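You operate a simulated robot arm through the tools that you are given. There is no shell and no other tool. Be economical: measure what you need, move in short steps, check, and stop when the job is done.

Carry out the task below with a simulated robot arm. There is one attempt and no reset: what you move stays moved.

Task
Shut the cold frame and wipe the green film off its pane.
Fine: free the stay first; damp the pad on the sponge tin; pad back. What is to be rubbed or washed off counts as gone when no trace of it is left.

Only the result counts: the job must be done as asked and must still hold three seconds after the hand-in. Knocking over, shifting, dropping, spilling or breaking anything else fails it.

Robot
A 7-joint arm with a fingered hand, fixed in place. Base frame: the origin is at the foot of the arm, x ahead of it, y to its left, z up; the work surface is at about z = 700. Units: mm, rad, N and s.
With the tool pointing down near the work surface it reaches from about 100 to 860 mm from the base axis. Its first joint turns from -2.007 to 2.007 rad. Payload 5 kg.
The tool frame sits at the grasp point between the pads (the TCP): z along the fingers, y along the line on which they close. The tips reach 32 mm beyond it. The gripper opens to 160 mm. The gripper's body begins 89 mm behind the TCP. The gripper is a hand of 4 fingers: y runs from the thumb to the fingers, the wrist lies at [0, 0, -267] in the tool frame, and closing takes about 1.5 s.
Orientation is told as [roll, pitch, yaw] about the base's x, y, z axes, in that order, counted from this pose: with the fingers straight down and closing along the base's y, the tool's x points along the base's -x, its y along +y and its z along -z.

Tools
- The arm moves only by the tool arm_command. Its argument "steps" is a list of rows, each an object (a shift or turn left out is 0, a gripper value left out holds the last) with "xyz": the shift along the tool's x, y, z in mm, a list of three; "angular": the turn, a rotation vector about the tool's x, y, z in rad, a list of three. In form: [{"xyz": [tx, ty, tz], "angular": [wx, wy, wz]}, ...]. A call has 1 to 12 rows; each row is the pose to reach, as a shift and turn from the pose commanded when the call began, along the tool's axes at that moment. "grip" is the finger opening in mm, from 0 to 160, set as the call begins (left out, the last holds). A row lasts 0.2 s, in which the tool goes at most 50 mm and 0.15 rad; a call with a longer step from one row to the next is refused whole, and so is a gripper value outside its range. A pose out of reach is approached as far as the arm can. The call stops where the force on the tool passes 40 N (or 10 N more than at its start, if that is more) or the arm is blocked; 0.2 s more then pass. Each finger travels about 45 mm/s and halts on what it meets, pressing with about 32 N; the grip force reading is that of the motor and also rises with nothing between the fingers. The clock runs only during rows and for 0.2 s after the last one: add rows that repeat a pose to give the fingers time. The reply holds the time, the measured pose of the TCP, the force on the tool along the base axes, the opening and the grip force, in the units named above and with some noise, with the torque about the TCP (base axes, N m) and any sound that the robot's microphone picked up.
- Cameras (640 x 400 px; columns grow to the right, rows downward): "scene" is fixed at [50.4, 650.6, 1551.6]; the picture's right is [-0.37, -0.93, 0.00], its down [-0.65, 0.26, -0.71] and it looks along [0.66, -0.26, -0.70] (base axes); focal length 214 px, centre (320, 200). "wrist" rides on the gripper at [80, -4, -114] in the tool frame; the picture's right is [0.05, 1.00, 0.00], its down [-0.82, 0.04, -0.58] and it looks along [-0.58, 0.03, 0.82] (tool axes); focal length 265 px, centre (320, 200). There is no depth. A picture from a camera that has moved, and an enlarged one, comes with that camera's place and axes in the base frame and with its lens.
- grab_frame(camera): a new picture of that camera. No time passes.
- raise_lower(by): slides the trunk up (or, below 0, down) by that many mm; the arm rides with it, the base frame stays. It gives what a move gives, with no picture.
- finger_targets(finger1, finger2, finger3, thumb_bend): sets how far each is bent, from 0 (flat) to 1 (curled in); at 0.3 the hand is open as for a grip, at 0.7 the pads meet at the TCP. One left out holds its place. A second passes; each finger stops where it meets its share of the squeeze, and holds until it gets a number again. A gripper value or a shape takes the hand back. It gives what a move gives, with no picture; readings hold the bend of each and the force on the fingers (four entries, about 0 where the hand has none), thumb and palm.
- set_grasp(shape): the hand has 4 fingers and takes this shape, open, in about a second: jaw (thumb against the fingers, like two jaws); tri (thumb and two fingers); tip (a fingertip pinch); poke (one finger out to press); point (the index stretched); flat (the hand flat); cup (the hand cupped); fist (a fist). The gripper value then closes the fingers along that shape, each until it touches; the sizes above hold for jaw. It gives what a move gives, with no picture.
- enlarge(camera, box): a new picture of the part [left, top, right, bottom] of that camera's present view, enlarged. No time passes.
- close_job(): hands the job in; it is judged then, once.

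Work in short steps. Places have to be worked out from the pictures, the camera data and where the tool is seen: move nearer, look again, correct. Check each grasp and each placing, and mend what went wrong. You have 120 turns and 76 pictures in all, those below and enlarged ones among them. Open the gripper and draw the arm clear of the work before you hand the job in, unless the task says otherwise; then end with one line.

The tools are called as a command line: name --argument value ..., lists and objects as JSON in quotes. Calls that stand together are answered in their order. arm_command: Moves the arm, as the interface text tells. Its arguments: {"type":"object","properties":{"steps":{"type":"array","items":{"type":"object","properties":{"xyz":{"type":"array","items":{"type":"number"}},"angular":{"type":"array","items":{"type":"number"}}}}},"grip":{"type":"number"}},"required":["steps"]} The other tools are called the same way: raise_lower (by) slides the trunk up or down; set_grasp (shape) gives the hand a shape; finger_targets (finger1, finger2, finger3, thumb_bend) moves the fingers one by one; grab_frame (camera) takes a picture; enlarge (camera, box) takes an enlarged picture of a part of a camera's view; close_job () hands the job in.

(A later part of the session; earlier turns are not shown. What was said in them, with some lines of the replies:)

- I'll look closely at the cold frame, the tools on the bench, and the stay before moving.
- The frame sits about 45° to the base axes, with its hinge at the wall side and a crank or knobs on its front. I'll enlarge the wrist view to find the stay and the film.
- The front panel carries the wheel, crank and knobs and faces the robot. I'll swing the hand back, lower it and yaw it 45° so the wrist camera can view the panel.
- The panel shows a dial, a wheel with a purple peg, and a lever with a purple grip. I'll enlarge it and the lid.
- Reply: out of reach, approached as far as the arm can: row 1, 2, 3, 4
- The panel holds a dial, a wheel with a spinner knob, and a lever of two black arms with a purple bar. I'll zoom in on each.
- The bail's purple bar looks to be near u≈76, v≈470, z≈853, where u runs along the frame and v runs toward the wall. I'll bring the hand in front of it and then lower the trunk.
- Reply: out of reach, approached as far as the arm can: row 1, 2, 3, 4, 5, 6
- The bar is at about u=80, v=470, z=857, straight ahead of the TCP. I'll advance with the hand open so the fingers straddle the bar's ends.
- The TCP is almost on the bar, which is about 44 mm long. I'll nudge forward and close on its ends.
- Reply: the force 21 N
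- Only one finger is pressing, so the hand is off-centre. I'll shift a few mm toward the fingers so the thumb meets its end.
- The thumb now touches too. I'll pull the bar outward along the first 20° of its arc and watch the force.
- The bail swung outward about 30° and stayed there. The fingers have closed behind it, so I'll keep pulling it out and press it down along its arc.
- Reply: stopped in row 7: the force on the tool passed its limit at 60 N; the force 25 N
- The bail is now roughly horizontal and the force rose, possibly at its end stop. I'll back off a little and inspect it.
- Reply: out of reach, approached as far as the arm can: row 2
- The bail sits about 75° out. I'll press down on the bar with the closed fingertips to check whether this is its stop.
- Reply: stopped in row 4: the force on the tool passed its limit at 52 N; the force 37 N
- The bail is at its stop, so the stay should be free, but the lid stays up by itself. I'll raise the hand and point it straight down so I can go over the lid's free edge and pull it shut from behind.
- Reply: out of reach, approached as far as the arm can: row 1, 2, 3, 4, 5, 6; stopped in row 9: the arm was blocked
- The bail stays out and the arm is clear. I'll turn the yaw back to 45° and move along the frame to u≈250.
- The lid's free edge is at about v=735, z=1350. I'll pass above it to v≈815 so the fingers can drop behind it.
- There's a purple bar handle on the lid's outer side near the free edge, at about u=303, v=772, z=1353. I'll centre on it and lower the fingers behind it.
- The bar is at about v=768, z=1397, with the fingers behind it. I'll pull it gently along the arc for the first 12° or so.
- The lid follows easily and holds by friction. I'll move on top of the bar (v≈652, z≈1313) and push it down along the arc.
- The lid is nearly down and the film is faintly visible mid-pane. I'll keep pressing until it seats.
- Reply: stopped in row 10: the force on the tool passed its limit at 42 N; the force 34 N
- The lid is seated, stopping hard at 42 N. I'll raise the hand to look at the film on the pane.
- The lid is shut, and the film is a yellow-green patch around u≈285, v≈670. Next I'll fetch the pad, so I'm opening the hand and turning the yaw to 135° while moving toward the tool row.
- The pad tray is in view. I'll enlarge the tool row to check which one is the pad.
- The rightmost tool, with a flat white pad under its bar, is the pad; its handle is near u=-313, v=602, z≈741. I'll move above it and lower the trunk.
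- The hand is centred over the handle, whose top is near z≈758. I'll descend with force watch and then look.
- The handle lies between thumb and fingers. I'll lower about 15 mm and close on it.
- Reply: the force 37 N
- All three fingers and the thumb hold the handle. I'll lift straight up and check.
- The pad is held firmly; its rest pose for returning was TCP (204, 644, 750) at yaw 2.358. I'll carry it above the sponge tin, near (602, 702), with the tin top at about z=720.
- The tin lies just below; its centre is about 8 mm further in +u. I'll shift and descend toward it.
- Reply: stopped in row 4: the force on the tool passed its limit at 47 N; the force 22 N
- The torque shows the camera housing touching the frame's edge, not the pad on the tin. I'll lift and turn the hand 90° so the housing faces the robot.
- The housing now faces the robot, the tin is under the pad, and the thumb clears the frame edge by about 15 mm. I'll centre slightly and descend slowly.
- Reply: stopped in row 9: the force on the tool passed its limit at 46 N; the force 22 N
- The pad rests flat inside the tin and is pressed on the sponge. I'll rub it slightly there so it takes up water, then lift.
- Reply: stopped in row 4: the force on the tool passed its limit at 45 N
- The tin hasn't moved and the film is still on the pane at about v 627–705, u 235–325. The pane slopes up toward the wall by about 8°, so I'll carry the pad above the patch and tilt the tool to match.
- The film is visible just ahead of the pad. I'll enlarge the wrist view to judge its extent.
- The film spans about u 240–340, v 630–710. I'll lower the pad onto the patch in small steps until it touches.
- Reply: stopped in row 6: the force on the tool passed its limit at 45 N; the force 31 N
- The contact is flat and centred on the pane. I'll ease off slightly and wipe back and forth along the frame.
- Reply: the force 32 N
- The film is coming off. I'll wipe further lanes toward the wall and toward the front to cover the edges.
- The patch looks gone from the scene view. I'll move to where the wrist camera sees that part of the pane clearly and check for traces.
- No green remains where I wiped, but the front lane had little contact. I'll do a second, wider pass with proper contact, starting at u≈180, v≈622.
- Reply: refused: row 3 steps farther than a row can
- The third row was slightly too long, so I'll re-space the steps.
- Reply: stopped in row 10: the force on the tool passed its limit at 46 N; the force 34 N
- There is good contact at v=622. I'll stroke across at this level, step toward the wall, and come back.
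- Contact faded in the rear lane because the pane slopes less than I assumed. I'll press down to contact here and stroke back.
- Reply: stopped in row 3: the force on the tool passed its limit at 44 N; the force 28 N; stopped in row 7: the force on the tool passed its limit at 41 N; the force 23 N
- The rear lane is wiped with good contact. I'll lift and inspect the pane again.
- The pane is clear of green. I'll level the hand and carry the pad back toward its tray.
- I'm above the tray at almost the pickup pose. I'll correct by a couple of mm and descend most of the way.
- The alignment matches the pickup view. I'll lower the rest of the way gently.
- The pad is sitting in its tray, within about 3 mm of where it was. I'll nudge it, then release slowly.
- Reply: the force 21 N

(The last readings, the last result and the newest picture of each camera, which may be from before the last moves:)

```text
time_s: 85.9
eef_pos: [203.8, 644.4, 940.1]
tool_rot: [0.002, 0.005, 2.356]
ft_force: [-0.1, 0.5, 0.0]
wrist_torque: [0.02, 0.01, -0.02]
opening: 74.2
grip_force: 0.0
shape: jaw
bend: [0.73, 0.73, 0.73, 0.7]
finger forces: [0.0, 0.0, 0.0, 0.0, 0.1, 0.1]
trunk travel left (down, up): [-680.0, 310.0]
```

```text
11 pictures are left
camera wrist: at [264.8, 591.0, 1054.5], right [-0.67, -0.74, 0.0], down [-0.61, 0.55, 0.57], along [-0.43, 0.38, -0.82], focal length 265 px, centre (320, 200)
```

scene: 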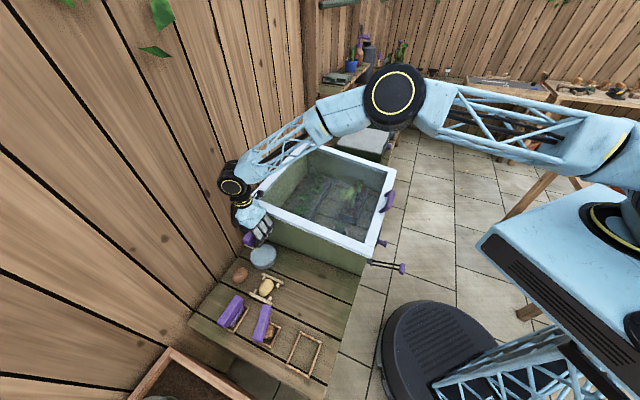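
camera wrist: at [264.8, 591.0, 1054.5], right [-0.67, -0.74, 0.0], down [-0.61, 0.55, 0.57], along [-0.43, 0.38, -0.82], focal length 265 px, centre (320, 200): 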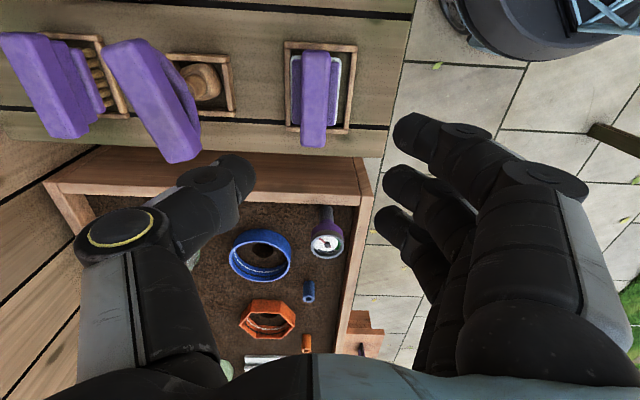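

The pad is back in its tray. With the hand empty, I'll go back over the frame for a clear final look at the pane.

arm_command --steps '[{"xyz": [30, 15, -30], "angular": [0, 0, 0.131]}, {"xyz": [70, 25, -50], "angular": [0, 0, 0.262]}, {"xyz": [110, 35, -70], "angular": [0, 0, 0.393]}, {"xyz": [150, 45, -90], "angular": [0, 0, 0.524]}, {"xyz": [190, 55, -110], "angular": [0, 0, 0.654]}, {"xyz": [230, 65, -130], "angular": [0, 0, 0.785]}, {"xyz": [270, 75, -150], "angular": [0, 0, 0.916]}, {"xyz": [310, 85, -170], "angular": [0, 0, 1.047]}, {"xyz": [350, 95, -190], "angular": [0, 0, 1.178]}, {"xyz": [390, 100, -200], "angular": [0, 0, 1.309]}, {"xyz": [430, 100, -200], "angular": [0, 0, 1.44]}, {"xyz": [470, 100, -200], "angular": [0, 0, 1.571]}]' --grip 160

arm_command --steps '[{"xyz": [-10, -40, 0]}, {"xyz": [-20, -80, 0]}, {"xyz": [-30, -125, 0]}]'

grab_frame --camera "wrist"

grab_frame --camera "scene"

```text
time_s: 88.5
eef_pos: [467.3, 243.1, 1141.1]
tool_rot: [-0.005, 0.001, 0.786]
ft_force: [0.2, -0.3, 0.8]
wrist_torque: [0.0, -0.01, 0.02]
opening: 159.9
grip_force: 0.0
shape: jaw
bend: [0.3, 0.3, 0.3, 0.3]
finger forces: [0.1, 0.0, 0.0, 0.0, 0.0, 0.0]
trunk travel left (down, up): [-680.0, 310.0]
```

```text
time_s: 89.3
eef_pos: [577.7, 175.8, 1144.9]
tool_rot: [-0.005, 0.002, 0.788]
ft_force: [0.9, 0.4, 0.2]
wrist_torque: [0.02, 0.02, 0.01]
opening: 159.9
grip_force: 0.0
shape: jaw
bend: [0.3, 0.3, 0.3, 0.3]
finger forces: [0.0, 0.1, 0.1, 0.1, 0.0, 0.0]
trunk travel left (down, up): [-680.0, 310.0]
```

```text
10 pictures are left
camera wrist: at [525.5, 116.7, 1259.8], right [-0.74, 0.67, 0.0], down [0.54, 0.61, 0.58], along [0.39, 0.43, -0.82], focal length 265 px, centre (320, 200)
```

wrist: 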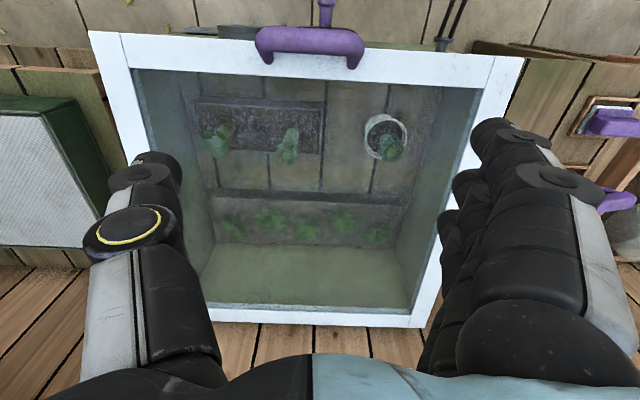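

```text
9 pictures are left
```

scene: 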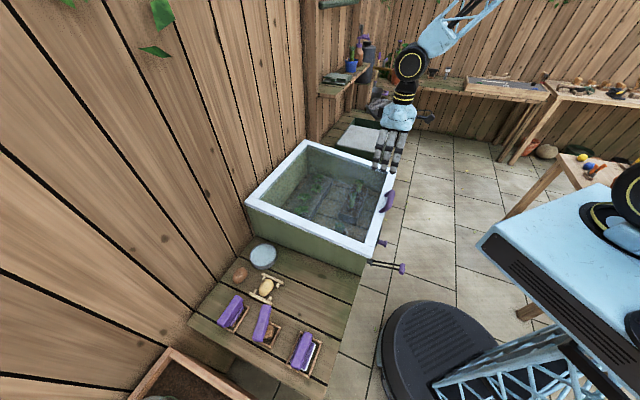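

enlarge --camera "wrist" --box '[170, 60, 480, 260]'

enlarge --camera "scene" --box '[230, 130, 410, 280]'

enlarge --camera "scene" --box '[180, 230, 340, 380]'

```text
2.00 times, centred on (325, 160) of wrist
camera zoom: at [525.5, 116.7, 1259.8], right [-0.74, 0.67, 0.0], down [0.54, 0.61, 0.58], along [0.39, 0.43, -0.82], focal length 531 px, centre (310, 280)
```

zoom: 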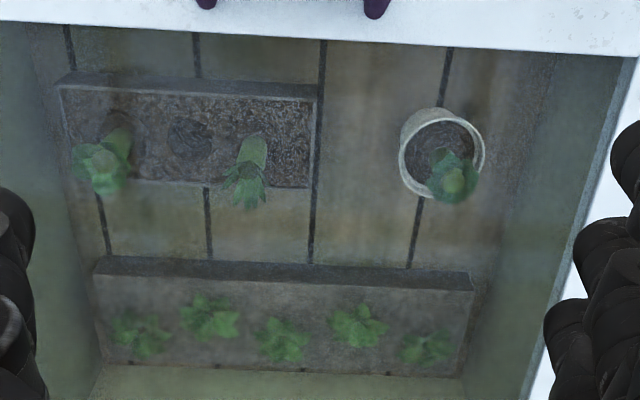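

```text
2.67 times, centred on (320, 205) of scene
camera zoom: at [50.4, 650.6, 1551.6], right [-0.37, -0.93, 0.0], down [-0.65, 0.26, -0.71], along [0.66, -0.26, -0.7], focal length 572 px, centre (320, 187)
```

zoom: 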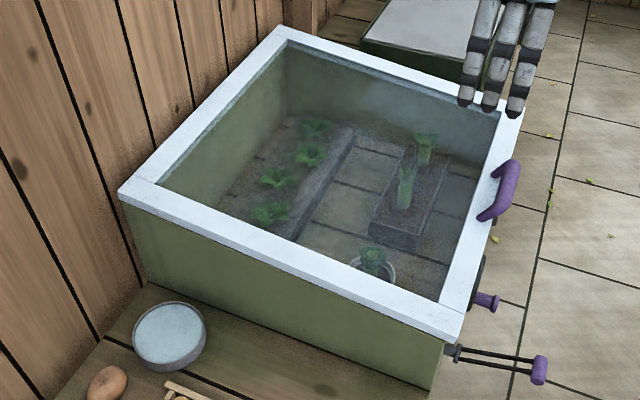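

```text
2.67 times, centred on (260, 305) of scene
camera zoom: at [50.4, 650.6, 1551.6], right [-0.37, -0.93, 0.0], down [-0.65, 0.26, -0.71], along [0.66, -0.26, -0.7], focal length 572 px, centre (480, -80)
```

zoom: 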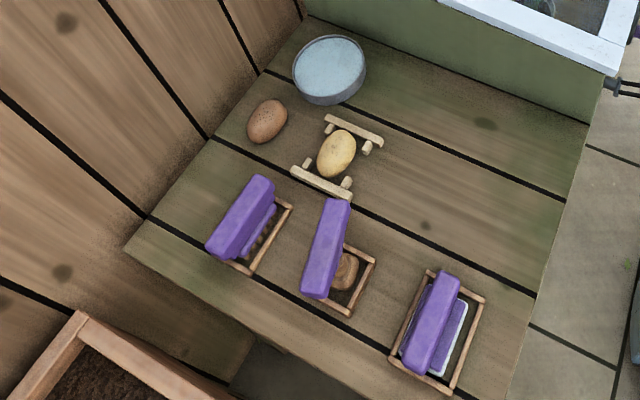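

The pane is clear, the lid is shut, the pad is in its tray, and nothing else has moved. I'll draw the arm clear.

arm_command --steps '[{"xyz": [10, 0, -40]}, {"xyz": [40, 0, -70]}, {"xyz": [80, 0, -85]}, {"xyz": [120, 0, -95]}]'

close_job

```text
time_s: 90.3
eef_pos: [488.3, 89.8, 1240.1]
tool_rot: [-0.006, 0.0, 0.789]
ft_force: [0.5, 0.1, 0.4]
wrist_torque: [0.0, -0.06, 0.02]
opening: 160.1
grip_force: 0.0
shape: jaw
bend: [0.3, 0.3, 0.3, 0.3]
finger forces: [0.0, 0.0, 0.0, 0.0, 0.0, 0.0]
trunk travel left (down, up): [-680.0, 310.0]
```

```text
The job is handed in.
```

I freed the stay, shut the cold frame, wiped the pane with the damped pad until no green showed in the final pictures, and put the pad back in its tray; the job is handed in.
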